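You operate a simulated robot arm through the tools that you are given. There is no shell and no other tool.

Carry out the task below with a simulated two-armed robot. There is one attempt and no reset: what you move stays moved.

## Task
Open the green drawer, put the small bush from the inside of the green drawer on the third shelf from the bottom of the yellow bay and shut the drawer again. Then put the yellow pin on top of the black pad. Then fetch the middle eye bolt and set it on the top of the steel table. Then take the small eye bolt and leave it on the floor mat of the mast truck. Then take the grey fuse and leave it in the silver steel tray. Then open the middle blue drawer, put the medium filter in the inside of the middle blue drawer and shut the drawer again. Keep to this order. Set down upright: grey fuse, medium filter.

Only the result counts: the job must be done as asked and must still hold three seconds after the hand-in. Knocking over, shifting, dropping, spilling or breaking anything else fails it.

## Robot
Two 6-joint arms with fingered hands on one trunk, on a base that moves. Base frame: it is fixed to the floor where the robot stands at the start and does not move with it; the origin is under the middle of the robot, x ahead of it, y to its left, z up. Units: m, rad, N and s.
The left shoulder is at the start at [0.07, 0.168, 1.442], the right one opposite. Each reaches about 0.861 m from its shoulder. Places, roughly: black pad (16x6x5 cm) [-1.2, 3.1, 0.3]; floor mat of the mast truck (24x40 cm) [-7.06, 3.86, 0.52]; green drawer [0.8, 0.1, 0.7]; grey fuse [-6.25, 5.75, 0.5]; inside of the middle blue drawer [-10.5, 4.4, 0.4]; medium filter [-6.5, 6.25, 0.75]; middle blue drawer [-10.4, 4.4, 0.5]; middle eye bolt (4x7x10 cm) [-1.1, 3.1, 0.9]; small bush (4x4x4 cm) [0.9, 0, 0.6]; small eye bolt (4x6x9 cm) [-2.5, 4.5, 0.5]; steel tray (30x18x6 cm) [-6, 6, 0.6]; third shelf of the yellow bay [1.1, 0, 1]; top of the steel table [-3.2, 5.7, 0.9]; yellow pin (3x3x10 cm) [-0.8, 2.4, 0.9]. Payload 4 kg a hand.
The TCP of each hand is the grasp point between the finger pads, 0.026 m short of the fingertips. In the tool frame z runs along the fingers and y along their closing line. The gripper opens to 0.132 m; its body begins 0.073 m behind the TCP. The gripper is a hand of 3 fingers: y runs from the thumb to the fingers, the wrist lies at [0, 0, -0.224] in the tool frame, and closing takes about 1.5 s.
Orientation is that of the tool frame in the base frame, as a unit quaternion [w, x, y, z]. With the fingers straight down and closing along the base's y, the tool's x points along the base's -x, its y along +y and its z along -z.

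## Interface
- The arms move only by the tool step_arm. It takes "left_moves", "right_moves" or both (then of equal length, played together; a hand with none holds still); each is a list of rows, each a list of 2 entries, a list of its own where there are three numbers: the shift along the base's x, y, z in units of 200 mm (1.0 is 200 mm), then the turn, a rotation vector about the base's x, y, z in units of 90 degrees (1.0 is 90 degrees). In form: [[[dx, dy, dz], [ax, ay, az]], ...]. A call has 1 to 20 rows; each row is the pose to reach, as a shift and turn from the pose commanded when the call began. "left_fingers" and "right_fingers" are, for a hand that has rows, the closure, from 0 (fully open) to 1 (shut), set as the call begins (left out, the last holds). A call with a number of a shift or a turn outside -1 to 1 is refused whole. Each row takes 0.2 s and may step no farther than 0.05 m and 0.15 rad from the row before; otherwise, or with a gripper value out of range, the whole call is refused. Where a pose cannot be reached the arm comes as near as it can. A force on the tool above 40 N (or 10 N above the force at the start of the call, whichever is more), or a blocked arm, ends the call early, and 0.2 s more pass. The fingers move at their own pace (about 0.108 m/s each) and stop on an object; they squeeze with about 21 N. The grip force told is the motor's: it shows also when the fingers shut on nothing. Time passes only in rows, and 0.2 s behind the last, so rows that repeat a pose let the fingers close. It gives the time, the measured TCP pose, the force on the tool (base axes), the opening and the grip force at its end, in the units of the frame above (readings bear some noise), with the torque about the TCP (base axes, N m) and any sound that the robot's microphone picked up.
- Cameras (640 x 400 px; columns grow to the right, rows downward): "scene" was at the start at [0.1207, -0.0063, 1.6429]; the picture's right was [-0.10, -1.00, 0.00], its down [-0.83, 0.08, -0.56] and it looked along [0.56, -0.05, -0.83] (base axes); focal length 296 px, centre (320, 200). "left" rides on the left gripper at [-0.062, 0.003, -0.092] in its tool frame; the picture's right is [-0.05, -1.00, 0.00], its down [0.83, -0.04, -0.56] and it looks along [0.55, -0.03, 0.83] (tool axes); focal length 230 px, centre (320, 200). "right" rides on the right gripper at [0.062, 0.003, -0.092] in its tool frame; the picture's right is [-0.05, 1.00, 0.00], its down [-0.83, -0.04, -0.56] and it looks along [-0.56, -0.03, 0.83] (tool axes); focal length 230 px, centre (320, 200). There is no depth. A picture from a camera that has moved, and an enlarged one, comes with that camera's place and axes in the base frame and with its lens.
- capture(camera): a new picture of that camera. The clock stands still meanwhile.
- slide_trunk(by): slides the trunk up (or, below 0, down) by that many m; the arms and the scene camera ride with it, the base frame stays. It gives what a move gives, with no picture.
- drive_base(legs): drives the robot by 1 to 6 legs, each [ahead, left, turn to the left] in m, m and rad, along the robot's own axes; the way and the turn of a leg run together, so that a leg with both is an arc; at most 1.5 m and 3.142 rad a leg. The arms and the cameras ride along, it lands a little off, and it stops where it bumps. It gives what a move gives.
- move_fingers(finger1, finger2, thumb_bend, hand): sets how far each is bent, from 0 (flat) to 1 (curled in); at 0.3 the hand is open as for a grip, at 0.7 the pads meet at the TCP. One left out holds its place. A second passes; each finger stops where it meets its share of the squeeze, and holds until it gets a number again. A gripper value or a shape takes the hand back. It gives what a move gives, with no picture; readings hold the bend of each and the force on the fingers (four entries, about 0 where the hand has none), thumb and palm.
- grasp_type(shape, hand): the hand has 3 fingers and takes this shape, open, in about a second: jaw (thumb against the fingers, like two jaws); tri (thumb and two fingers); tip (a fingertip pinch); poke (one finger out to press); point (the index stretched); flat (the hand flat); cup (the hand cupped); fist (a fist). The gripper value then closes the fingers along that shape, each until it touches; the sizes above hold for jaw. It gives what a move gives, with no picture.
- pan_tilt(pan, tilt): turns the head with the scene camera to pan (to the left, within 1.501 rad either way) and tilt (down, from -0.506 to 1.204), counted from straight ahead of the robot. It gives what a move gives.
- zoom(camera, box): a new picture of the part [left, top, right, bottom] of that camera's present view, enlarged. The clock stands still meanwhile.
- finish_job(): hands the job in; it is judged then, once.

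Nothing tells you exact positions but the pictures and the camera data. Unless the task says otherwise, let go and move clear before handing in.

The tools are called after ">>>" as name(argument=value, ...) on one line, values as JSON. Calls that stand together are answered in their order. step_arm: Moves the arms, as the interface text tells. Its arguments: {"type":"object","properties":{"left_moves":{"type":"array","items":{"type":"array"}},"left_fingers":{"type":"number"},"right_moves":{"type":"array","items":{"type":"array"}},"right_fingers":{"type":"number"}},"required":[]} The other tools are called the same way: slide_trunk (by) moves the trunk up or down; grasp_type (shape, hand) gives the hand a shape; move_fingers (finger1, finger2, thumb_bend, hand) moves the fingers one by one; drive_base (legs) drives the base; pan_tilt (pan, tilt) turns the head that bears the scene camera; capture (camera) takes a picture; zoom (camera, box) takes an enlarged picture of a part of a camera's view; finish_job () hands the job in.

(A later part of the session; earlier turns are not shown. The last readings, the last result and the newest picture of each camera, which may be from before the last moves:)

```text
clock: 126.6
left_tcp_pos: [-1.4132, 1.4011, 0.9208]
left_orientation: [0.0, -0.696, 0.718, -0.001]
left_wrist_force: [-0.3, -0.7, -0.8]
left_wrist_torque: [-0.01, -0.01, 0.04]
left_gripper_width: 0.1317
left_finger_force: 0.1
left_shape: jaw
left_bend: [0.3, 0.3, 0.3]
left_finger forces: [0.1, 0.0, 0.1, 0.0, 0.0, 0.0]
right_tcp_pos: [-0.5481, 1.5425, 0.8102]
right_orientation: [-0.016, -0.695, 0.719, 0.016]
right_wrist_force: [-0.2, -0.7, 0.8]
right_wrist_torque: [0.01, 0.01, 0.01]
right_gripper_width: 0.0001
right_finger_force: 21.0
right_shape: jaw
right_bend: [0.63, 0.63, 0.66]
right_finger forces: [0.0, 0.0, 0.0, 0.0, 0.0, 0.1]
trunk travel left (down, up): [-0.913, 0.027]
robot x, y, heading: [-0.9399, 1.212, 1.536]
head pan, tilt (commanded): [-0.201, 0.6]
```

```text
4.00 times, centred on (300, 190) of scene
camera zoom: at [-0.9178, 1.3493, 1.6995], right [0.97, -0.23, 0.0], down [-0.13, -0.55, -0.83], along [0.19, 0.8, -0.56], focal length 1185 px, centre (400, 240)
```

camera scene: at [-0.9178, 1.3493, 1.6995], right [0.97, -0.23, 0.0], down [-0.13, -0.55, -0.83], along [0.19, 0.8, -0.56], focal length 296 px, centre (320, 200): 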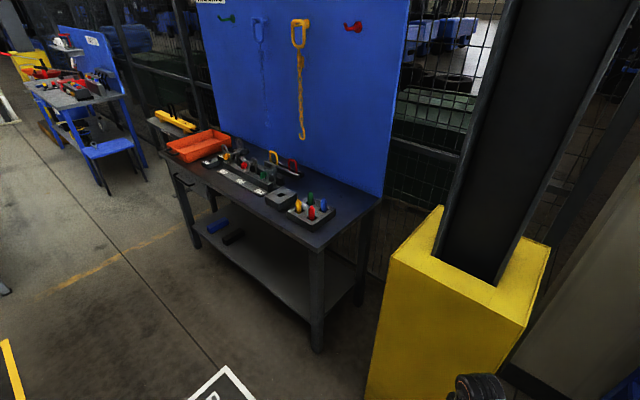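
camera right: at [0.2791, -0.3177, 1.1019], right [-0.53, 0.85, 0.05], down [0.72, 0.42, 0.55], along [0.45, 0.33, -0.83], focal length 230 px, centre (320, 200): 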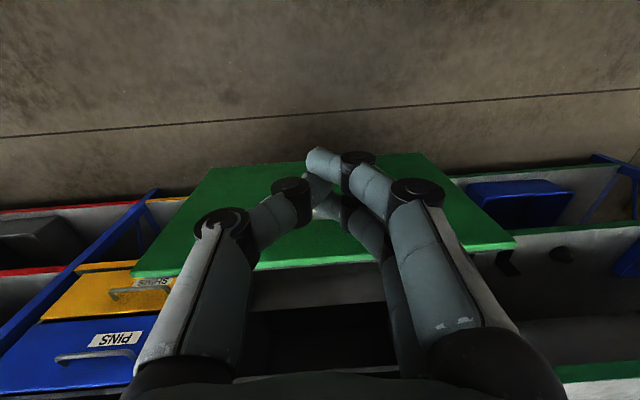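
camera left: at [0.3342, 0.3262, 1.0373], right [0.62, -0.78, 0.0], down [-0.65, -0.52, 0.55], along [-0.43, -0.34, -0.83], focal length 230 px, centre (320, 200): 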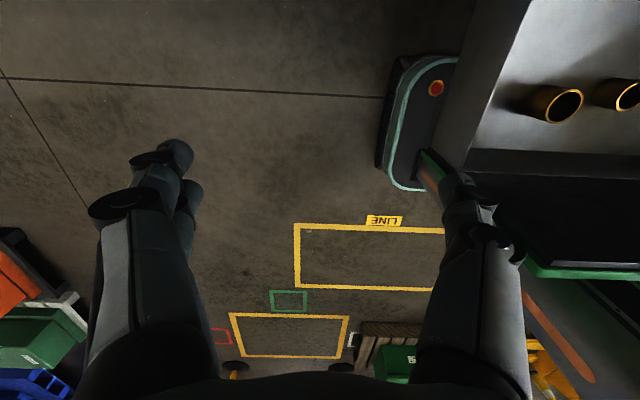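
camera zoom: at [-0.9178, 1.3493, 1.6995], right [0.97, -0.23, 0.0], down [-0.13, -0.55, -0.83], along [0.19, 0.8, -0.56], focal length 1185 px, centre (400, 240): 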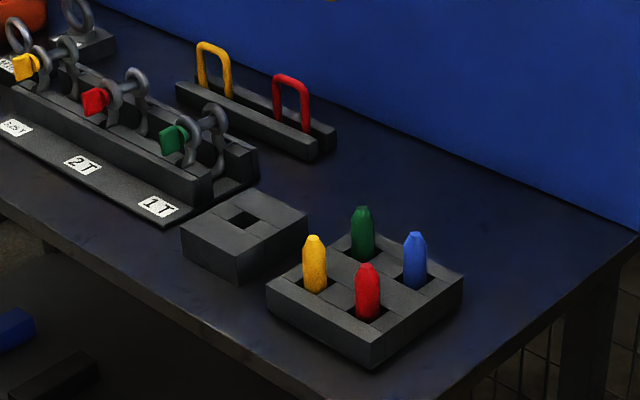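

Pins (yellow, red, green, blue) stand in a holder at the near end of the bench; the black pad lies on the lower shelf. I'll raise and open the right hand, then drive to stand squarely in front of the bench.

>>> step_arm(right_moves=[[[0, 0, 0.2], [0, 0, 0]], [[0, 0, 0.4], [0, 0, 0]], [[0, 0, 0.6], [0, 0, 0]], [[0, 0, 0.8], [0, 0, 0]], [[0, 0, 0.95], [0, 0, 0]]], right_fingers=0.0)

>>> drive_base(legs=[[1.03, 0.68, 0], [0, 0, -0.93]])

>>> pan_tilt(pan=-0.1, tilt=0.7)

>>> capture(camera="scene")

```text
clock: 127.8
left_tcp_pos: [-1.4135, 1.4003, 0.9203]
left_orientation: [-0.001, -0.696, 0.718, 0.0]
left_wrist_force: [-0.3, 0.1, -0.2]
left_wrist_torque: [0.01, -0.02, -0.02]
left_gripper_width: 0.1318
left_finger_force: 0.0
left_shape: jaw
left_bend: [0.3, 0.3, 0.3]
left_finger forces: [0.1, 0.1, 0.1, 0.0, 0.0, 0.0]
right_tcp_pos: [-0.5513, 1.5446, 1.0011]
right_orientation: [-0.017, -0.694, 0.719, 0.018]
right_wrist_force: [-0.1, -0.8, -0.1]
right_wrist_torque: [0.0, -0.01, 0.01]
right_gripper_width: 0.1318
right_finger_force: 0.0
right_shape: jaw
right_bend: [0.3, 0.3, 0.3]
right_finger forces: [0.0, 0.0, 0.0, 0.0, 0.0, 0.0]
trunk travel left (down, up): [-0.913, 0.027]
robot x, y, heading: [-0.9389, 1.2122, 1.532]
head pan, tilt (commanded): [-0.201, 0.6]
```

```text
clock: 136.3
left_tcp_pos: [-1.7225, 2.7383, 0.9215]
left_orientation: [-0.001, -0.309, 0.951, -0.001]
left_wrist_force: [-0.1, -1.0, 0.3]
left_wrist_torque: [0.0, 0.04, -0.01]
left_gripper_width: 0.1317
left_finger_force: 0.1
left_shape: jaw
left_bend: [0.3, 0.3, 0.3]
left_finger forces: [0.0, 0.1, 0.0, 0.0, 0.0, 0.0]
right_tcp_pos: [-1.0807, 2.1439, 1.0017]
right_orientation: [-0.007, -0.307, 0.952, 0.023]
right_wrist_force: [0.1, -0.2, 0.6]
right_wrist_torque: [0.01, 0.04, 0.01]
right_gripper_width: 0.1316
right_finger_force: 0.0
right_shape: jaw
right_bend: [0.3, 0.3, 0.3]
right_finger forces: [0.1, 0.0, 0.0, 0.1, 0.0, 0.1]
trunk travel left (down, up): [-0.913, 0.027]
robot x, y, heading: [-1.585, 2.2497, 0.625]
head pan, tilt (commanded): [-0.201, 0.6]
```

```text
clock: 137.0
left_tcp_pos: [-1.723, 2.7384, 0.9201]
left_orientation: [-0.001, -0.309, 0.951, -0.001]
left_wrist_force: [1.0, -0.1, 0.2]
left_wrist_torque: [-0.02, 0.0, 0.0]
left_gripper_width: 0.132
left_finger_force: 0.1
left_shape: jaw
left_bend: [0.3, 0.3, 0.3]
left_finger forces: [0.0, 0.0, 0.0, 0.0, 0.0, 0.0]
right_tcp_pos: [-1.0813, 2.1442, 1.0007]
right_orientation: [-0.006, -0.308, 0.951, 0.023]
right_wrist_force: [0.3, 0.0, -0.5]
right_wrist_torque: [0.01, 0.0, 0.02]
right_gripper_width: 0.1319
right_finger_force: 0.0
right_shape: jaw
right_bend: [0.3, 0.3, 0.3]
right_finger forces: [0.0, 0.1, 0.0, 0.0, 0.1, 0.0]
trunk travel left (down, up): [-0.913, 0.027]
robot x, y, heading: [-1.5836, 2.2454, 0.626]
head pan, tilt (commanded): [-0.099, 0.7]
```

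```text
taken
camera scene: at [-1.4684, 2.3209, 1.6909], right [0.5, -0.86, 0.0], down [-0.56, -0.32, -0.77], along [0.66, 0.38, -0.64], focal length 296 px, centre (320, 200)
```

scene: 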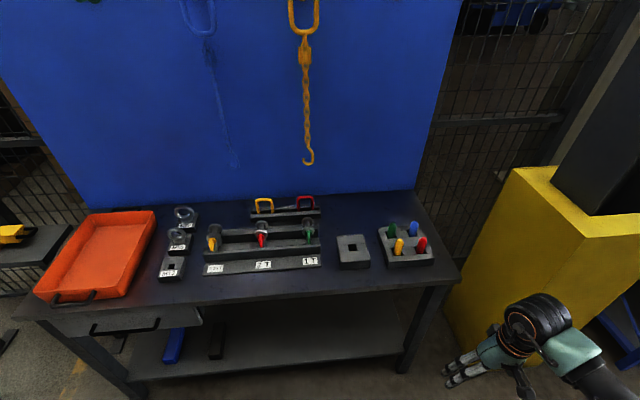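

>>> zoom(camera="scene", box=[140, 190, 240, 290])

>>> zoom(camera="scene", box=[320, 190, 460, 280])

>>> zoom(camera="scene", box=[120, 290, 280, 390])

```text
4.00 times, centred on (190, 240) of scene
camera zoom: at [-1.4684, 2.3209, 1.6909], right [0.5, -0.86, 0.0], down [-0.56, -0.32, -0.77], along [0.66, 0.38, -0.64], focal length 1185 px, centre (840, 40)
```

zoom: 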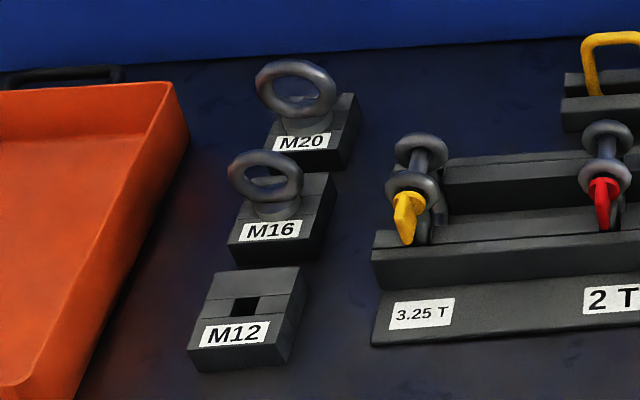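

```text
4.44 times, centred on (390, 235) of scene
camera zoom: at [-1.4684, 2.3209, 1.6909], right [0.5, -0.86, 0.0], down [-0.56, -0.32, -0.77], along [0.66, 0.38, -0.64], focal length 1316 px, centre (9, 44)
```

zoom: 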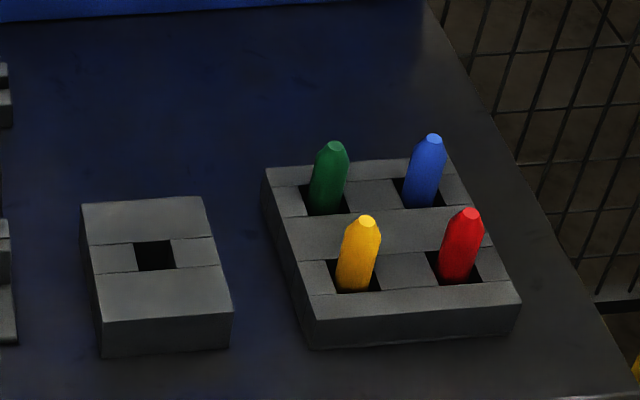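

```text
4.00 times, centred on (200, 340) of scene
camera zoom: at [-1.4684, 2.3209, 1.6909], right [0.5, -0.86, 0.0], down [-0.56, -0.32, -0.77], along [0.66, 0.38, -0.64], focal length 1185 px, centre (800, -360)
```

zoom: 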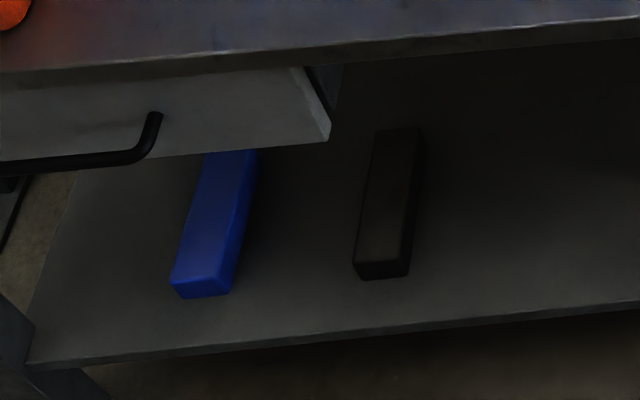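

M12's socket is empty, so the middle eye bolt is the M16 one. The yellow pin's top is at about [-0.757, 2.425, 0.957]; the black pad's centre about [-1.15, 3.07, 0.28]. I'll move closer and bring the right hand above the pin.

>>> drive_base(legs=[[0.22, 0.038, 0]])

>>> step_arm(right_moves=[[[0.13, 0.094, 0.04], [0, 0, 0]], [[0.26, 0.188, 0.08], [0, 0, 0]], [[0.39, 0.282, 0.12], [0, 0, 0]], [[0.52, 0.376, 0.16], [0, 0, 0]], [[0.65, 0.47, 0.2], [0, 0, 0]]])

>>> capture(camera="right")

>>> capture(camera="scene")

```text
clock: 138.7
left_tcp_pos: [-1.5746, 2.8935, 0.9208]
left_orientation: [0.001, -0.308, 0.951, 0.0]
left_wrist_force: [0.0, -0.4, -0.2]
left_wrist_torque: [0.0, -0.02, 0.0]
left_gripper_width: 0.132
left_finger_force: 0.2
left_shape: jaw
left_bend: [0.3, 0.3, 0.3]
left_finger forces: [0.1, 0.0, 0.1, 0.0, 0.0, 0.1]
right_tcp_pos: [-0.9315, 2.2987, 1.0022]
right_orientation: [-0.006, -0.306, 0.952, 0.023]
right_wrist_force: [0.3, -0.5, -0.1]
right_wrist_torque: [0.01, -0.04, 0.01]
right_gripper_width: 0.132
right_finger_force: 0.1
right_shape: jaw
right_bend: [0.3, 0.3, 0.3]
right_finger forces: [0.1, 0.1, 0.0, 0.0, 0.0, 0.0]
trunk travel left (down, up): [-0.913, 0.027]
robot x, y, heading: [-1.4361, 2.4047, 0.627]
head pan, tilt (commanded): [-0.099, 0.7]
```

```text
clock: 139.9
left_tcp_pos: [-1.5728, 2.8956, 0.9206]
left_orientation: [-0.001, -0.309, 0.951, -0.001]
left_wrist_force: [0.0, 0.2, -0.6]
left_wrist_torque: [-0.02, -0.03, -0.03]
left_gripper_width: 0.1321
left_finger_force: 0.2
left_shape: jaw
left_bend: [0.3, 0.3, 0.3]
left_finger forces: [0.0, 0.0, 0.1, 0.0, 0.0, 0.0]
right_tcp_pos: [-0.7986, 2.3944, 1.0407]
right_orientation: [-0.008, -0.306, 0.952, 0.022]
right_wrist_force: [0.1, 0.0, 0.0]
right_wrist_torque: [0.04, -0.02, -0.03]
right_gripper_width: 0.1319
right_finger_force: 0.1
right_shape: jaw
right_bend: [0.3, 0.3, 0.3]
right_finger forces: [0.0, 0.0, 0.0, 0.1, 0.0, 0.0]
trunk travel left (down, up): [-0.913, 0.027]
robot x, y, heading: [-1.4322, 2.4075, 0.623]
head pan, tilt (commanded): [-0.099, 0.7]
```

```text
taken
camera right: at [-0.848, 2.3581, 1.1337], right [-0.54, 0.84, 0.05], down [0.72, 0.43, 0.55], along [0.44, 0.33, -0.83], focal length 230 px, centre (320, 200)
```

right: 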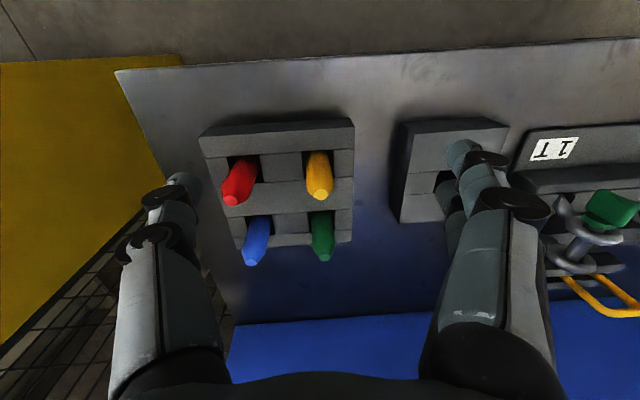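

```text
taken
camera scene: at [-1.3165, 2.4782, 1.6907], right [0.5, -0.87, 0.0], down [-0.56, -0.32, -0.76], along [0.66, 0.38, -0.64], focal length 296 px, centre (320, 200)
```

scene: 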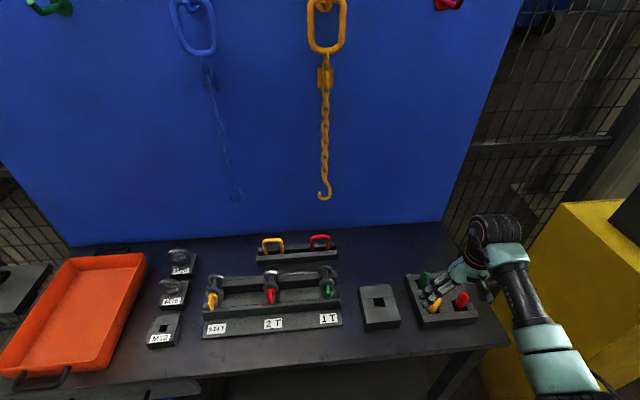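

The yellow pin is confirmed at [-0.759, 2.425]. I'll pre-close the fingers, move 5 cm forward above it and descend.

>>> step_arm(right_moves=[[[0.1, 0.078, 0], [0, 0, 0]], [[0.198, 0.153, 0], [0, 0, 0]], [[0.198, 0.153, 0], [0, 0, 0]], [[0.198, 0.153, -0.1], [0, 0, 0]], [[0.198, 0.153, -0.25], [0, 0, 0]]], right_fingers=0.4)

>>> capture(camera="right")

```text
clock: 141.1
left_tcp_pos: [-1.5715, 2.8953, 0.9199]
left_orientation: [-0.001, -0.309, 0.951, -0.002]
left_wrist_force: [0.5, 0.6, 0.4]
left_wrist_torque: [0.01, 0.05, -0.01]
left_gripper_width: 0.1318
left_finger_force: 0.1
left_shape: jaw
left_bend: [0.3, 0.3, 0.3]
left_finger forces: [0.0, 0.0, 0.1, 0.0, 0.0, 0.1]
right_tcp_pos: [-0.7593, 2.4249, 0.9897]
right_orientation: [-0.007, -0.306, 0.952, 0.023]
right_wrist_force: [-0.3, -0.2, -1.5]
right_wrist_torque: [-0.03, 0.01, -0.01]
right_gripper_width: 0.0799
right_finger_force: 0.1
right_shape: jaw
right_bend: [0.71, 0.71, 0.71]
right_finger forces: [0.0, 0.1, 0.0, 0.1, 0.0, 0.0]
trunk travel left (down, up): [-0.913, 0.027]
robot x, y, heading: [-1.4308, 2.4053, 0.622]
head pan, tilt (commanded): [-0.099, 0.7]
```

```text
taken
camera right: at [-0.8095, 2.3897, 1.0824], right [-0.54, 0.84, 0.05], down [0.72, 0.43, 0.55], along [0.44, 0.33, -0.83], focal length 230 px, centre (320, 200)
```

right: 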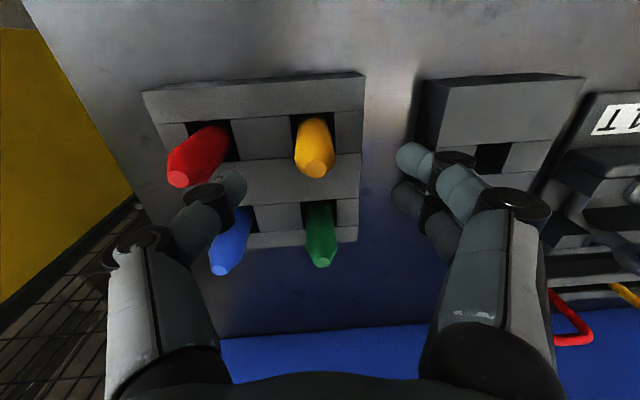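

>>> step_arm(right_moves=[[[0, 0, -0.1], [0, 0, 0]], [[0, 0, -0.2], [0, 0, 0]], [[0, 0, -0.3], [0, 0, 0]]])

>>> capture(camera="right")

>>> zoom(camera="scene", box=[390, 230, 510, 350])

```text
clock: 141.9
left_tcp_pos: [-1.5722, 2.8941, 0.9206]
left_orientation: [-0.001, -0.308, 0.951, -0.002]
left_wrist_force: [-0.5, -0.1, -0.1]
left_wrist_torque: [0.0, -0.02, 0.02]
left_gripper_width: 0.132
left_finger_force: 0.1
left_shape: jaw
left_bend: [0.3, 0.3, 0.3]
left_finger forces: [0.0, 0.0, 0.0, 0.0, 0.0, 0.0]
right_tcp_pos: [-0.7608, 2.424, 0.9306]
right_orientation: [-0.005, -0.306, 0.952, 0.022]
right_wrist_force: [-0.3, 0.2, -0.2]
right_wrist_torque: [0.02, -0.03, 0.01]
right_gripper_width: 0.0795
right_finger_force: 0.0
right_shape: jaw
right_bend: [0.71, 0.71, 0.71]
right_finger forces: [0.1, 0.0, 0.0, 0.0, 0.1, 0.1]
trunk travel left (down, up): [-0.913, 0.027]
robot x, y, heading: [-1.4313, 2.4057, 0.624]
head pan, tilt (commanded): [-0.099, 0.7]
```

```text
taken
camera right: at [-0.81, 2.3881, 1.024], right [-0.54, 0.84, 0.05], down [0.72, 0.43, 0.55], along [0.45, 0.33, -0.83], focal length 230 px, centre (320, 200)
```

right: 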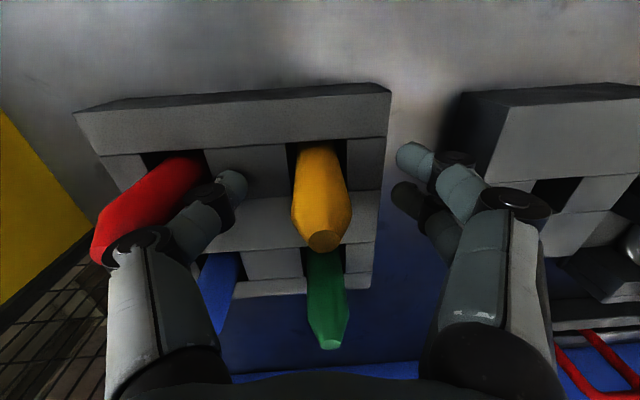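

```text
3.33 times, centred on (450, 290) of scene
camera zoom: at [-1.3172, 2.4771, 1.6909], right [0.5, -0.87, 0.0], down [-0.56, -0.32, -0.76], along [0.66, 0.38, -0.64], focal length 987 px, centre (-113, -100)
```

zoom: 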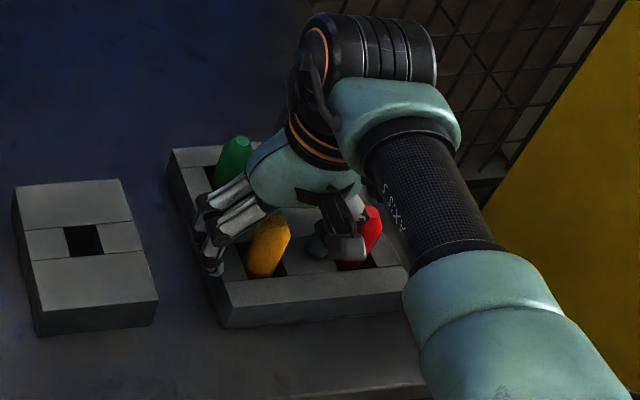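

The yellow pin is between thumb and fingers. Closing.

>>> step_arm(right_moves=[[[0, 0, 0], [0, 0, 0]], [[0, 0, 0], [0, 0, 0]], [[0, 0, 0], [0, 0, 0]], [[0, 0, 0], [0, 0, 0]], [[0, 0, 0], [0, 0, 0]], [[0, 0, 0], [0, 0, 0]]], right_fingers=1.0)

>>> capture(camera="right")

```text
clock: 143.3
left_tcp_pos: [-1.5723, 2.8958, 0.9213]
left_orientation: [0.0, -0.308, 0.951, -0.002]
left_wrist_force: [-0.4, -0.3, -0.1]
left_wrist_torque: [-0.01, 0.04, 0.0]
left_gripper_width: 0.1319
left_finger_force: 0.1
left_shape: jaw
left_bend: [0.3, 0.3, 0.3]
left_finger forces: [0.0, 0.0, 0.0, 0.0, 0.1, 0.0]
right_tcp_pos: [-0.7611, 2.4239, 0.931]
right_orientation: [-0.007, -0.305, 0.952, 0.023]
right_wrist_force: [0.7, -0.5, 0.6]
right_wrist_torque: [0.0, 0.0, 0.0]
right_gripper_width: 0.0175
right_finger_force: 20.7
right_shape: jaw
right_bend: [0.72, 0.72, 0.7]
right_finger forces: [9.9, 8.6, 0.0, 0.0, 18.6, 0.0]
trunk travel left (down, up): [-0.913, 0.027]
robot x, y, heading: [-1.4303, 2.4028, 0.624]
head pan, tilt (commanded): [-0.099, 0.7]
```

```text
taken
camera right: at [-0.8099, 2.3881, 1.024], right [-0.54, 0.84, 0.05], down [0.72, 0.43, 0.55], along [0.44, 0.33, -0.83], focal length 230 px, centre (320, 200)
```

right: 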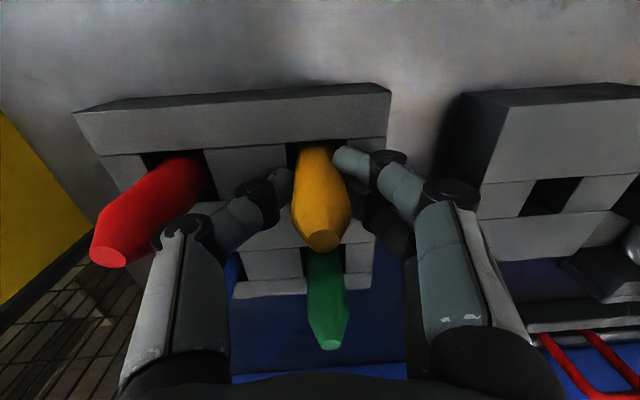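

Gripped. Lifting straight up.

>>> step_arm(right_moves=[[[0, 0, 0.08], [0, 0, 0]], [[0, 0, 0.2], [0, 0, 0]], [[0, 0, 0.35], [0, 0, 0]], [[0, 0, 0.5], [0, 0, 0]], [[0, 0, 0.65], [0, 0, 0]]])

>>> capture(camera="right")

>>> capture(camera="scene")

```text
clock: 144.5
left_tcp_pos: [-1.5719, 2.8954, 0.9211]
left_orientation: [0.0, -0.308, 0.951, -0.001]
left_wrist_force: [0.4, -0.1, -0.5]
left_wrist_torque: [0.01, -0.01, 0.0]
left_gripper_width: 0.1317
left_finger_force: 0.0
left_shape: jaw
left_bend: [0.3, 0.3, 0.3]
left_finger forces: [0.1, 0.0, 0.0, 0.1, 0.0, 0.0]
right_tcp_pos: [-0.7595, 2.4222, 1.0617]
right_orientation: [-0.008, -0.305, 0.952, 0.024]
right_wrist_force: [-0.3, -0.1, -4.3]
right_wrist_torque: [-0.02, -0.03, 0.0]
right_gripper_width: 0.0175
right_finger_force: 20.5
right_shape: jaw
right_bend: [0.72, 0.72, 0.7]
right_finger forces: [10.1, 8.7, 0.0, 0.1, 18.2, 0.0]
trunk travel left (down, up): [-0.913, 0.027]
robot x, y, heading: [-1.4316, 2.4064, 0.629]
head pan, tilt (commanded): [-0.099, 0.7]
```

```text
taken
camera right: at [-0.8094, 2.3878, 1.1546], right [-0.54, 0.84, 0.05], down [0.72, 0.43, 0.55], along [0.44, 0.33, -0.83], focal length 230 px, centre (320, 200)
```

right: 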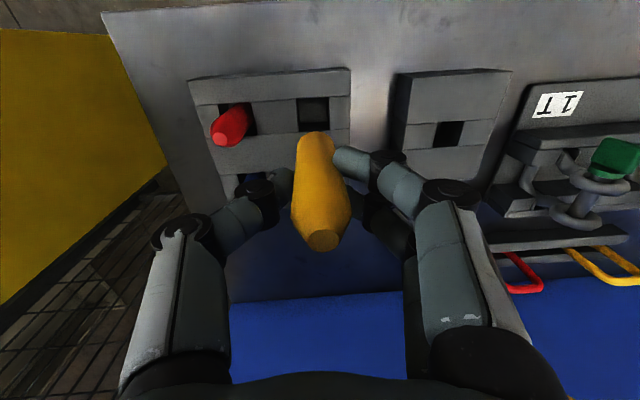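

```text
taken
camera scene: at [-1.317, 2.477, 1.6908], right [0.5, -0.87, 0.0], down [-0.56, -0.32, -0.76], along [0.66, 0.38, -0.64], focal length 296 px, centre (320, 200)
```

scene: 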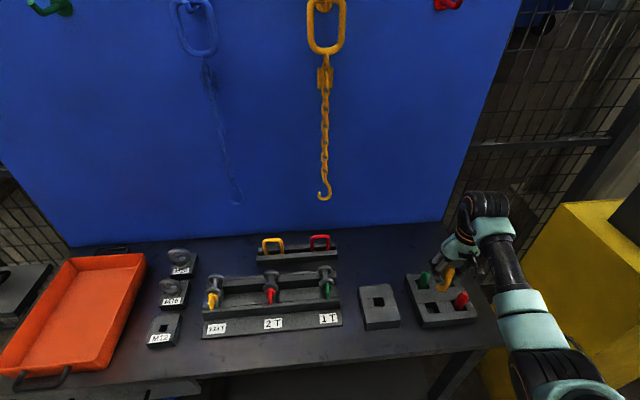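

The pin is held securely. I'll back away from the bench, shift left towards the pad, and lower the trunk to look under the bench.

>>> drive_base(legs=[[-0.4, 0, 0], [0, 0.72, 0]])

>>> slide_trunk(by=-0.5)

>>> pan_tilt(pan=-0.15, tilt=0.6)

>>> capture(camera="scene")

```text
clock: 150.6
left_tcp_pos: [-2.3346, 3.2511, 0.9214]
left_orientation: [-0.001, -0.312, 0.95, 0.0]
left_wrist_force: [-0.6, -0.6, -0.4]
left_wrist_torque: [0.02, 0.0, -0.02]
left_gripper_width: 0.132
left_finger_force: 0.1
left_shape: jaw
left_bend: [0.3, 0.3, 0.3]
left_finger forces: [0.1, 0.1, 0.0, 0.1, 0.0, 0.0]
right_tcp_pos: [-1.519, 2.786, 1.0612]
right_orientation: [-0.008, -0.31, 0.95, 0.023]
right_wrist_force: [-0.5, -1.0, -3.2]
right_wrist_torque: [0.03, 0.0, 0.04]
right_gripper_width: 0.0176
right_finger_force: 21.5
right_shape: jaw
right_bend: [0.72, 0.72, 0.7]
right_finger forces: [10.2, 8.9, 0.0, 0.1, 18.3, 0.1]
trunk travel left (down, up): [-0.913, 0.027]
robot x, y, heading: [-2.1942, 2.7634, 0.63]
head pan, tilt (commanded): [-0.099, 0.7]
```

```text
refused: -0.5 is not a number from -0.4 to 0.4
```

```text
clock: 151.3
left_tcp_pos: [-2.3341, 3.2519, 0.9213]
left_orientation: [-0.001, -0.313, 0.95, 0.0]
left_wrist_force: [0.8, -0.5, 0.4]
left_wrist_torque: [0.0, 0.05, 0.0]
left_gripper_width: 0.1319
left_finger_force: 0.2
left_shape: jaw
left_bend: [0.3, 0.3, 0.3]
left_finger forces: [0.1, 0.0, 0.0, 0.0, 0.0, 0.0]
right_tcp_pos: [-1.5178, 2.787, 1.0613]
right_orientation: [-0.008, -0.31, 0.95, 0.023]
right_wrist_force: [0.8, 0.4, -3.7]
right_wrist_torque: [0.01, 0.03, 0.01]
right_gripper_width: 0.0174
right_finger_force: 21.1
right_shape: jaw
right_bend: [0.72, 0.72, 0.7]
right_finger forces: [10.1, 8.9, 0.0, 0.1, 18.3, 0.0]
trunk travel left (down, up): [-0.913, 0.027]
robot x, y, heading: [-2.1894, 2.7606, 0.628]
head pan, tilt (commanded): [-0.15, 0.6]
```

```text
taken
camera scene: at [-2.0706, 2.8334, 1.6994], right [0.47, -0.89, 0.0], down [-0.5, -0.26, -0.82], along [0.73, 0.38, -0.57], focal length 296 px, centre (320, 200)
```

scene: 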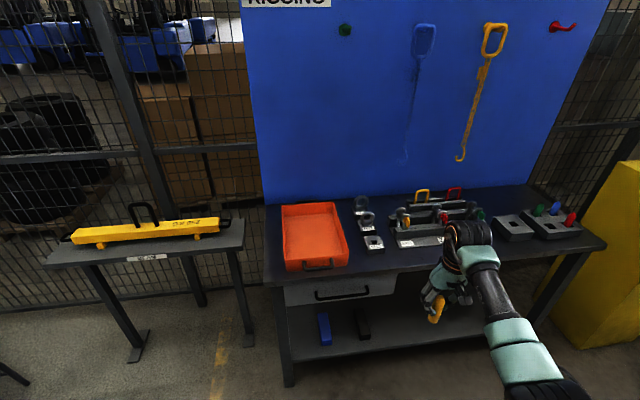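

>>> slide_trunk(by=-0.4)

>>> capture(camera="scene")

>>> zoom(camera="scene", box=[260, 140, 460, 265])

```text
clock: 155.1
left_tcp_pos: [-2.3341, 3.2517, 0.5203]
left_orientation: [-0.001, -0.314, 0.949, -0.001]
left_wrist_force: [0.5, 0.0, 0.5]
left_wrist_torque: [-0.01, 0.0, -0.01]
left_gripper_width: 0.132
left_finger_force: 0.1
left_shape: jaw
left_bend: [0.3, 0.3, 0.3]
left_finger forces: [0.0, 0.0, 0.0, 0.0, 0.0, 0.0]
right_tcp_pos: [-1.5188, 2.7873, 0.663]
right_orientation: [-0.008, -0.31, 0.95, 0.023]
right_wrist_force: [-0.3, 0.0, -3.2]
right_wrist_torque: [0.03, 0.01, 0.01]
right_gripper_width: 0.0176
right_finger_force: 21.2
right_shape: jaw
right_bend: [0.72, 0.72, 0.7]
right_finger forces: [10.2, 9.0, 0.1, 0.0, 18.3, 0.0]
trunk travel left (down, up): [-0.513, 0.427]
robot x, y, heading: [-2.1918, 2.7611, 0.637]
head pan, tilt (commanded): [-0.15, 0.6]
```

```text
taken
camera scene: at [-2.0712, 2.8336, 1.2995], right [0.47, -0.89, 0.0], down [-0.5, -0.26, -0.82], along [0.73, 0.38, -0.57], focal length 296 px, centre (320, 200)
```

scene: 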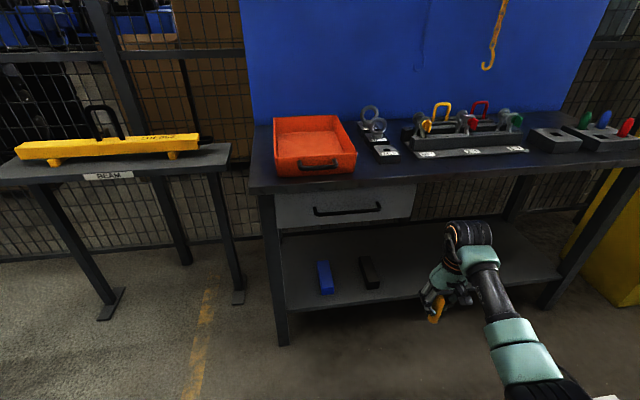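

```text
3.20 times, centred on (360, 202) of scene
camera zoom: at [-2.0712, 2.8336, 1.2995], right [0.47, -0.89, 0.0], down [-0.5, -0.26, -0.82], along [0.73, 0.38, -0.57], focal length 948 px, centre (192, 192)
```

zoom: 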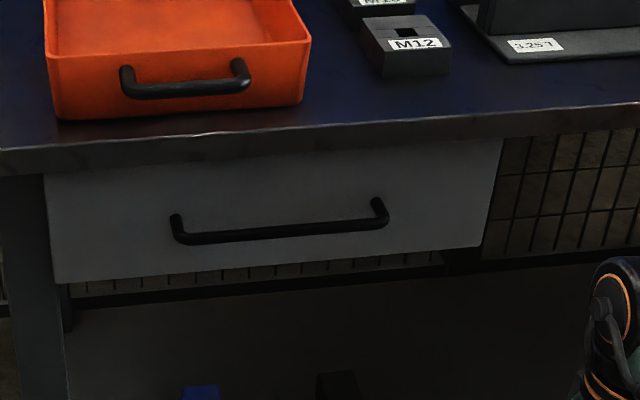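

>>> zoom(camera="scene", box=[290, 230, 410, 310])

```text
5.00 times, centred on (350, 270) of scene
camera zoom: at [-2.0712, 2.8336, 1.2995], right [0.47, -0.89, 0.0], down [-0.5, -0.26, -0.82], along [0.73, 0.38, -0.57], focal length 1481 px, centre (170, -150)
```

zoom: 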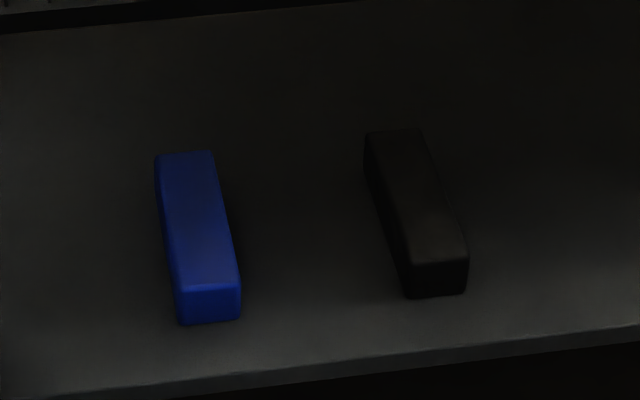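

The pad lies under the bench's drawer (drawer bottom z≈0.68), so a vertical hand would be tight there. Plan: stand the pin on the open part of the lower shelf (z≈0.265) right of the pad, regrasp it with a tilted hand, then move it onto the pad. First shift right and lower.

>>> drive_base(legs=[[0, -0.186, 0]])

>>> slide_trunk(by=-0.26)

>>> capture(camera="scene")

>>> capture(camera="right")

```text
clock: 156.6
left_tcp_pos: [-2.2247, 3.1017, 0.5209]
left_orientation: [-0.001, -0.313, 0.95, -0.001]
left_wrist_force: [0.0, 0.1, 0.2]
left_wrist_torque: [0.0, 0.01, -0.04]
left_gripper_width: 0.132
left_finger_force: 0.1
left_shape: jaw
left_bend: [0.3, 0.3, 0.3]
left_finger forces: [0.0, 0.0, 0.1, 0.1, 0.0, 0.1]
right_tcp_pos: [-1.4084, 2.6359, 0.6605]
right_orientation: [-0.008, -0.31, 0.95, 0.023]
right_wrist_force: [0.8, -0.8, -4.1]
right_wrist_torque: [0.01, -0.01, 0.02]
right_gripper_width: 0.0178
right_finger_force: 21.3
right_shape: jaw
right_bend: [0.72, 0.72, 0.7]
right_finger forces: [10.1, 9.0, 0.0, 0.0, 18.3, 0.1]
trunk travel left (down, up): [-0.513, 0.427]
robot x, y, heading: [-2.0823, 2.612, 0.63]
head pan, tilt (commanded): [-0.15, 0.6]
```

```text
clock: 159.3
left_tcp_pos: [-2.224, 3.1022, 0.2612]
left_orientation: [-0.002, -0.312, 0.95, 0.0]
left_wrist_force: [-0.7, 0.1, 0.6]
left_wrist_torque: [-0.01, 0.0, 0.0]
left_gripper_width: 0.1319
left_finger_force: 0.0
left_shape: jaw
left_bend: [0.3, 0.3, 0.3]
left_finger forces: [0.0, 0.1, 0.0, 0.0, 0.1, 0.0]
right_tcp_pos: [-1.4081, 2.6361, 0.4013]
right_orientation: [-0.007, -0.309, 0.951, 0.024]
right_wrist_force: [0.0, -0.3, -3.4]
right_wrist_torque: [0.0, 0.01, 0.02]
right_gripper_width: 0.0174
right_finger_force: 20.7
right_shape: jaw
right_bend: [0.72, 0.72, 0.7]
right_finger forces: [10.3, 9.1, 0.1, 0.0, 18.4, 0.0]
trunk travel left (down, up): [-0.253, 0.687]
robot x, y, heading: [-2.076, 2.61, 0.633]
head pan, tilt (commanded): [-0.15, 0.6]
```

```text
taken
camera scene: at [-1.9608, 2.683, 1.0395], right [0.46, -0.89, 0.0], down [-0.5, -0.26, -0.82], along [0.73, 0.38, -0.57], focal length 296 px, centre (320, 200)
```

scene: 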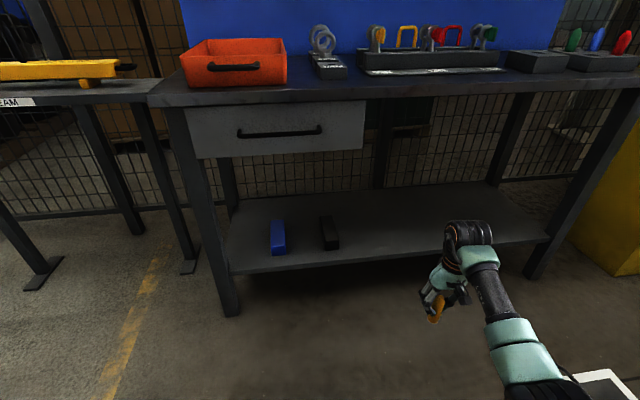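

```text
taken
camera right: at [-1.4577, 2.6003, 0.4941], right [-0.55, 0.84, 0.05], down [0.71, 0.43, 0.55], along [0.44, 0.34, -0.83], focal length 230 px, centre (320, 200)
```

right: 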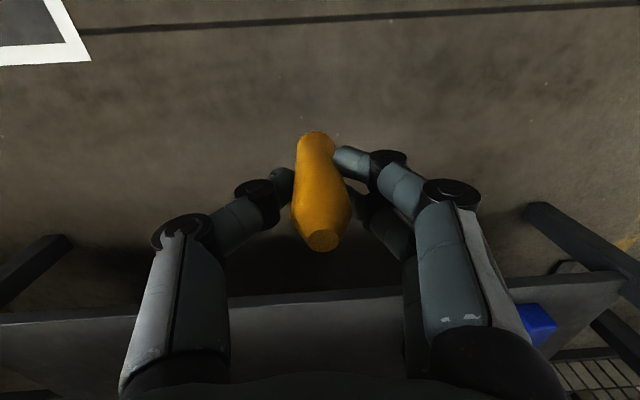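

The way under the bench right of the drawer is open. I'll drive forward so the pin hovers over the lower shelf.

>>> drive_base(legs=[[0.39, 0, 0]])

>>> capture(camera="right")

>>> capture(camera="scene")

```text
clock: 161.7
left_tcp_pos: [-1.9087, 3.331, 0.2612]
left_orientation: [-0.001, -0.309, 0.951, -0.001]
left_wrist_force: [0.2, -0.2, 0.0]
left_wrist_torque: [0.0, -0.03, 0.01]
left_gripper_width: 0.1317
left_finger_force: 0.0
left_shape: jaw
left_bend: [0.3, 0.3, 0.3]
left_finger forces: [0.0, 0.0, 0.0, 0.0, 0.1, 0.0]
right_tcp_pos: [-1.0966, 2.8608, 0.4014]
right_orientation: [-0.008, -0.307, 0.951, 0.023]
right_wrist_force: [-0.3, 0.3, -3.5]
right_wrist_torque: [-0.03, 0.0, 0.02]
right_gripper_width: 0.0175
right_finger_force: 20.7
right_shape: jaw
right_bend: [0.72, 0.72, 0.7]
right_finger forces: [10.3, 9.1, 0.1, 0.0, 18.3, 0.0]
trunk travel left (down, up): [-0.253, 0.687]
robot x, y, heading: [-1.7652, 2.8365, 0.633]
head pan, tilt (commanded): [-0.15, 0.6]
```

```text
taken
camera right: at [-1.1447, 2.8253, 0.4938], right [-0.54, 0.84, 0.05], down [0.71, 0.43, 0.55], along [0.44, 0.33, -0.83], focal length 230 px, centre (320, 200)
```

right: 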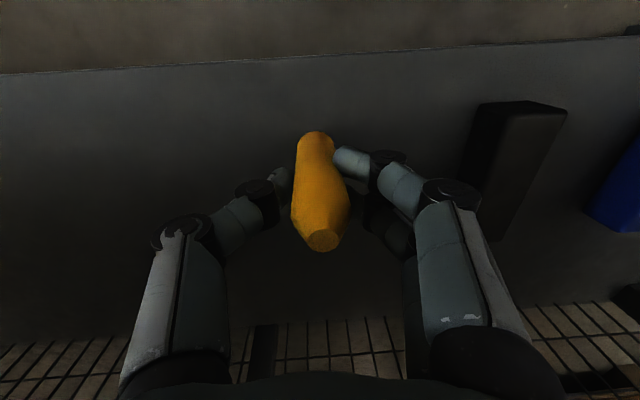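

```text
taken
camera scene: at [-1.6471, 2.9109, 1.0394], right [0.46, -0.89, 0.0], down [-0.5, -0.26, -0.82], along [0.73, 0.38, -0.57], focal length 296 px, centre (320, 200)
```

scene: 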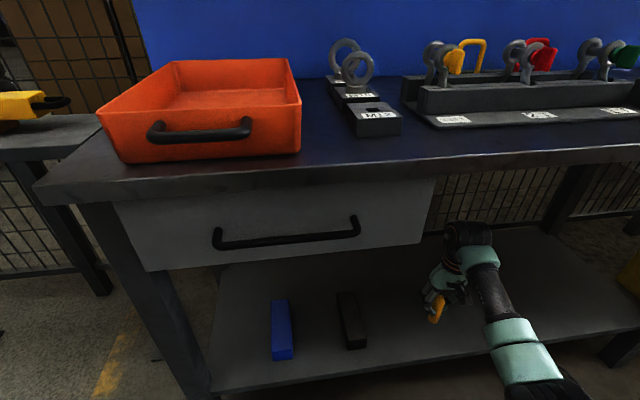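

Hovering over the shelf, 5 cm behind its front edge. I'll lower the pin until it touches.

>>> step_arm(right_moves=[[[0.04, 0.028, -0.1], [0, 0, 0]], [[0.08, 0.055, -0.2], [0, 0, 0]], [[0.08, 0.055, -0.26], [0, 0, 0]], [[0.08, 0.055, -0.28], [0, 0, 0]], [[0.08, 0.055, -0.3], [0, 0, 0]], [[0.08, 0.055, -0.315], [0, 0, 0]], [[0.08, 0.055, -0.33], [0, 0, 0]]])

```text
clock: 163.3
left_tcp_pos: [-1.9084, 3.3307, 0.2615]
left_orientation: [-0.001, -0.31, 0.951, -0.001]
left_wrist_force: [-0.3, 0.8, 0.1]
left_wrist_torque: [0.02, -0.02, -0.02]
left_gripper_width: 0.1319
left_finger_force: 0.0
left_shape: jaw
left_bend: [0.3, 0.3, 0.3]
left_finger forces: [0.0, 0.1, 0.0, 0.0, 0.0, 0.0]
right_tcp_pos: [-1.0792, 2.8724, 0.3343]
right_orientation: [-0.007, -0.308, 0.951, 0.024]
right_wrist_force: [0.8, 0.7, -2.8]
right_wrist_torque: [-0.02, -0.02, 0.02]
right_gripper_width: 0.0175
right_finger_force: 20.9
right_shape: jaw
right_bend: [0.72, 0.72, 0.7]
right_finger forces: [10.4, 9.2, 0.1, 0.1, 18.3, 0.0]
trunk travel left (down, up): [-0.253, 0.687]
robot x, y, heading: [-1.7675, 2.838, 0.627]
head pan, tilt (commanded): [-0.15, 0.6]
```

>>> step_arm(right_moves=[[[0, 0, -0.015], [0, 0, 0]], [[0, 0, -0.03], [0, 0, 0]], [[0, 0, -0.045], [0, 0, 0]], [[0, 0, -0.06], [0, 0, 0]], [[0, 0, -0.075], [0, 0, 0]], [[0, 0, -0.09], [0, 0, 0]], [[0, 0, -0.105], [0, 0, 0]]])

>>> capture(camera="right")

```text
clock: 164.9
left_tcp_pos: [-1.9091, 3.33, 0.2609]
left_orientation: [-0.001, -0.31, 0.951, -0.001]
left_wrist_force: [0.5, 0.5, 1.2]
left_wrist_torque: [0.02, -0.01, 0.02]
left_gripper_width: 0.1318
left_finger_force: 0.0
left_shape: jaw
left_bend: [0.3, 0.3, 0.3]
left_finger forces: [0.1, 0.0, 0.1, 0.0, 0.1, 0.1]
right_tcp_pos: [-1.0797, 2.8717, 0.3144]
right_orientation: [-0.008, -0.307, 0.951, 0.023]
right_wrist_force: [-0.6, -0.3, -3.3]
right_wrist_torque: [0.0, -0.03, -0.01]
right_gripper_width: 0.0175
right_finger_force: 21.1
right_shape: jaw
right_bend: [0.72, 0.72, 0.7]
right_finger forces: [10.4, 9.2, 0.1, 0.0, 18.3, 0.1]
trunk travel left (down, up): [-0.253, 0.687]
robot x, y, heading: [-1.7673, 2.8417, 0.632]
head pan, tilt (commanded): [-0.15, 0.6]
```

```text
taken
camera right: at [-1.1283, 2.8361, 0.407], right [-0.54, 0.84, 0.05], down [0.71, 0.43, 0.55], along [0.44, 0.33, -0.83], focal length 230 px, centre (320, 200)
```

right: 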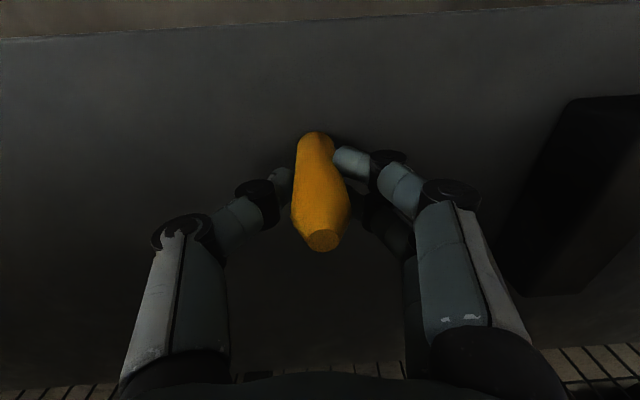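

>>> step_arm(right_moves=[[[0, 0, -0.015], [0, 0, 0]], [[0, 0, -0.03], [0, 0, 0]], [[0, 0, -0.045], [0, 0, 0]], [[0, 0, -0.06], [0, 0, 0]], [[0, 0, -0.075], [0, 0, 0]], [[0, 0, -0.09], [0, 0, 0]], [[0, 0, -0.105], [0, 0, 0]], [[0, 0, -0.12], [0, 0, 0]]])

```text
clock: 166.3
left_tcp_pos: [-1.908, 3.3293, 0.2612]
left_orientation: [0.002, -0.31, 0.951, -0.001]
left_wrist_force: [-0.7, 0.1, 0.0]
left_wrist_torque: [0.02, 0.03, -0.04]
left_gripper_width: 0.132
left_finger_force: 0.0
left_shape: jaw
left_bend: [0.3, 0.3, 0.3]
left_finger forces: [0.1, 0.1, 0.1, 0.1, 0.0, 0.0]
right_tcp_pos: [-1.0754, 2.8727, 0.3079]
right_orientation: [0.001, -0.307, 0.951, 0.024]
right_wrist_force: [-7.8, -1.9, 25.8]
right_wrist_torque: [-0.03, 0.28, 0.01]
right_gripper_width: 0.0208
right_finger_force: 21.3
right_shape: jaw
right_bend: [0.73, 0.72, 0.72]
right_finger forces: [18.5, 10.5, 0.1, 0.0, 22.3, 0.0]
trunk travel left (down, up): [-0.253, 0.687]
robot x, y, heading: [-1.7683, 2.8368, 0.627]
head pan, tilt (commanded): [-0.15, 0.6]
stopped in row 6 (right hand): the force on the tool passed its limit at 42 N (the readings are from after the stop); the commanded pose is now the measured one
```

Touched the shelf (z≈0.23). I'll ease off and release the pin standing there.

>>> step_arm(right_moves=[[[0, 0, 0.01], [0, 0, 0]], [[0, 0, 0.015], [0, 0, 0]]])

>>> step_arm(right_moves=[[[0, 0, 0], [0, 0, 0]], [[0, 0, 0], [0, 0, 0]], [[0, 0, 0], [0, 0, 0]], [[0, 0, 0], [0, 0, 0]]], right_fingers=0.4)

>>> capture(camera="right")

>>> zoom(camera="scene", box=[320, 220, 520, 345])

```text
clock: 166.9
left_tcp_pos: [-1.909, 3.3303, 0.2603]
left_orientation: [0.0, -0.31, 0.951, -0.002]
left_wrist_force: [-0.5, -0.5, -0.8]
left_wrist_torque: [0.02, 0.02, 0.04]
left_gripper_width: 0.1322
left_finger_force: 0.1
left_shape: jaw
left_bend: [0.3, 0.3, 0.3]
left_finger forces: [0.0, 0.0, 0.1, 0.0, 0.1, 0.1]
right_tcp_pos: [-1.0761, 2.8745, 0.3073]
right_orientation: [-0.001, -0.307, 0.952, 0.024]
right_wrist_force: [-0.6, -1.0, 17.6]
right_wrist_torque: [0.0, 0.03, -0.01]
right_gripper_width: 0.0207
right_finger_force: 20.8
right_shape: jaw
right_bend: [0.73, 0.72, 0.72]
right_finger forces: [14.5, 11.8, 0.0, 0.1, 22.5, 0.0]
trunk travel left (down, up): [-0.253, 0.687]
robot x, y, heading: [-1.7671, 2.8399, 0.63]
head pan, tilt (commanded): [-0.15, 0.6]
```

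```text
clock: 167.9
left_tcp_pos: [-1.9086, 3.33, 0.26]
left_orientation: [0.0, -0.31, 0.951, -0.001]
left_wrist_force: [-0.8, -0.2, 1.4]
left_wrist_torque: [-0.01, 0.02, 0.0]
left_gripper_width: 0.1317
left_finger_force: 0.0
left_shape: jaw
left_bend: [0.3, 0.3, 0.3]
left_finger forces: [0.0, 0.0, 0.1, 0.1, 0.0, 0.0]
right_tcp_pos: [-1.0766, 2.8721, 0.3047]
right_orientation: [-0.004, -0.308, 0.951, 0.024]
right_wrist_force: [-0.2, 0.6, -0.2]
right_wrist_torque: [-0.03, 0.01, -0.05]
right_gripper_width: 0.0791
right_finger_force: 0.0
right_shape: jaw
right_bend: [0.71, 0.71, 0.71]
right_finger forces: [0.0, 0.0, 0.1, 0.0, 0.0, 0.0]
trunk travel left (down, up): [-0.253, 0.687]
robot x, y, heading: [-1.7681, 2.8359, 0.629]
head pan, tilt (commanded): [-0.15, 0.6]
```

```text
taken
camera right: at [-1.1264, 2.8364, 0.397], right [-0.54, 0.84, 0.05], down [0.71, 0.43, 0.56], along [0.45, 0.34, -0.83], focal length 230 px, centre (320, 200)
```

right: 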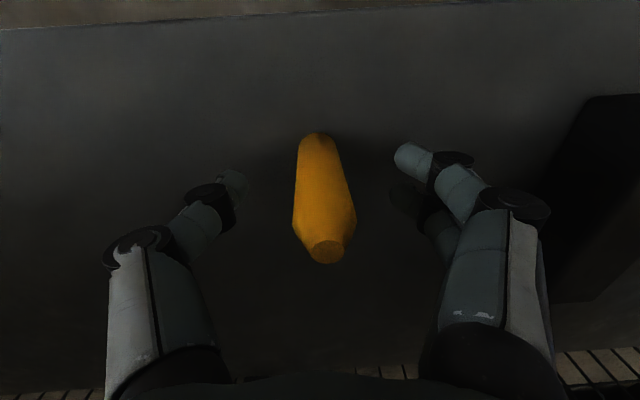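

```text
3.20 times, centred on (420, 282) of scene
camera zoom: at [-1.6478, 2.9107, 1.0395], right [0.46, -0.89, 0.0], down [-0.5, -0.26, -0.82], along [0.73, 0.38, -0.57], focal length 948 px, centre (0, -64)
```

zoom: 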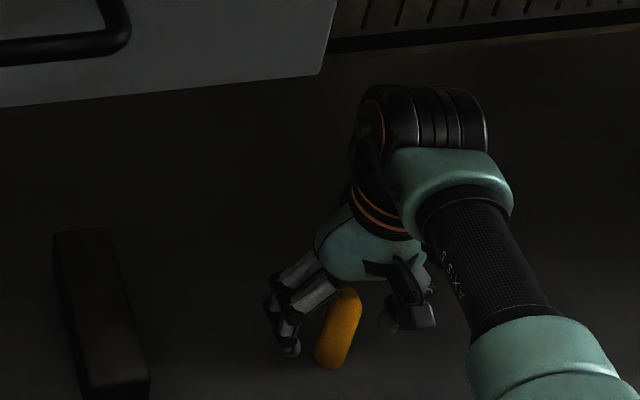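

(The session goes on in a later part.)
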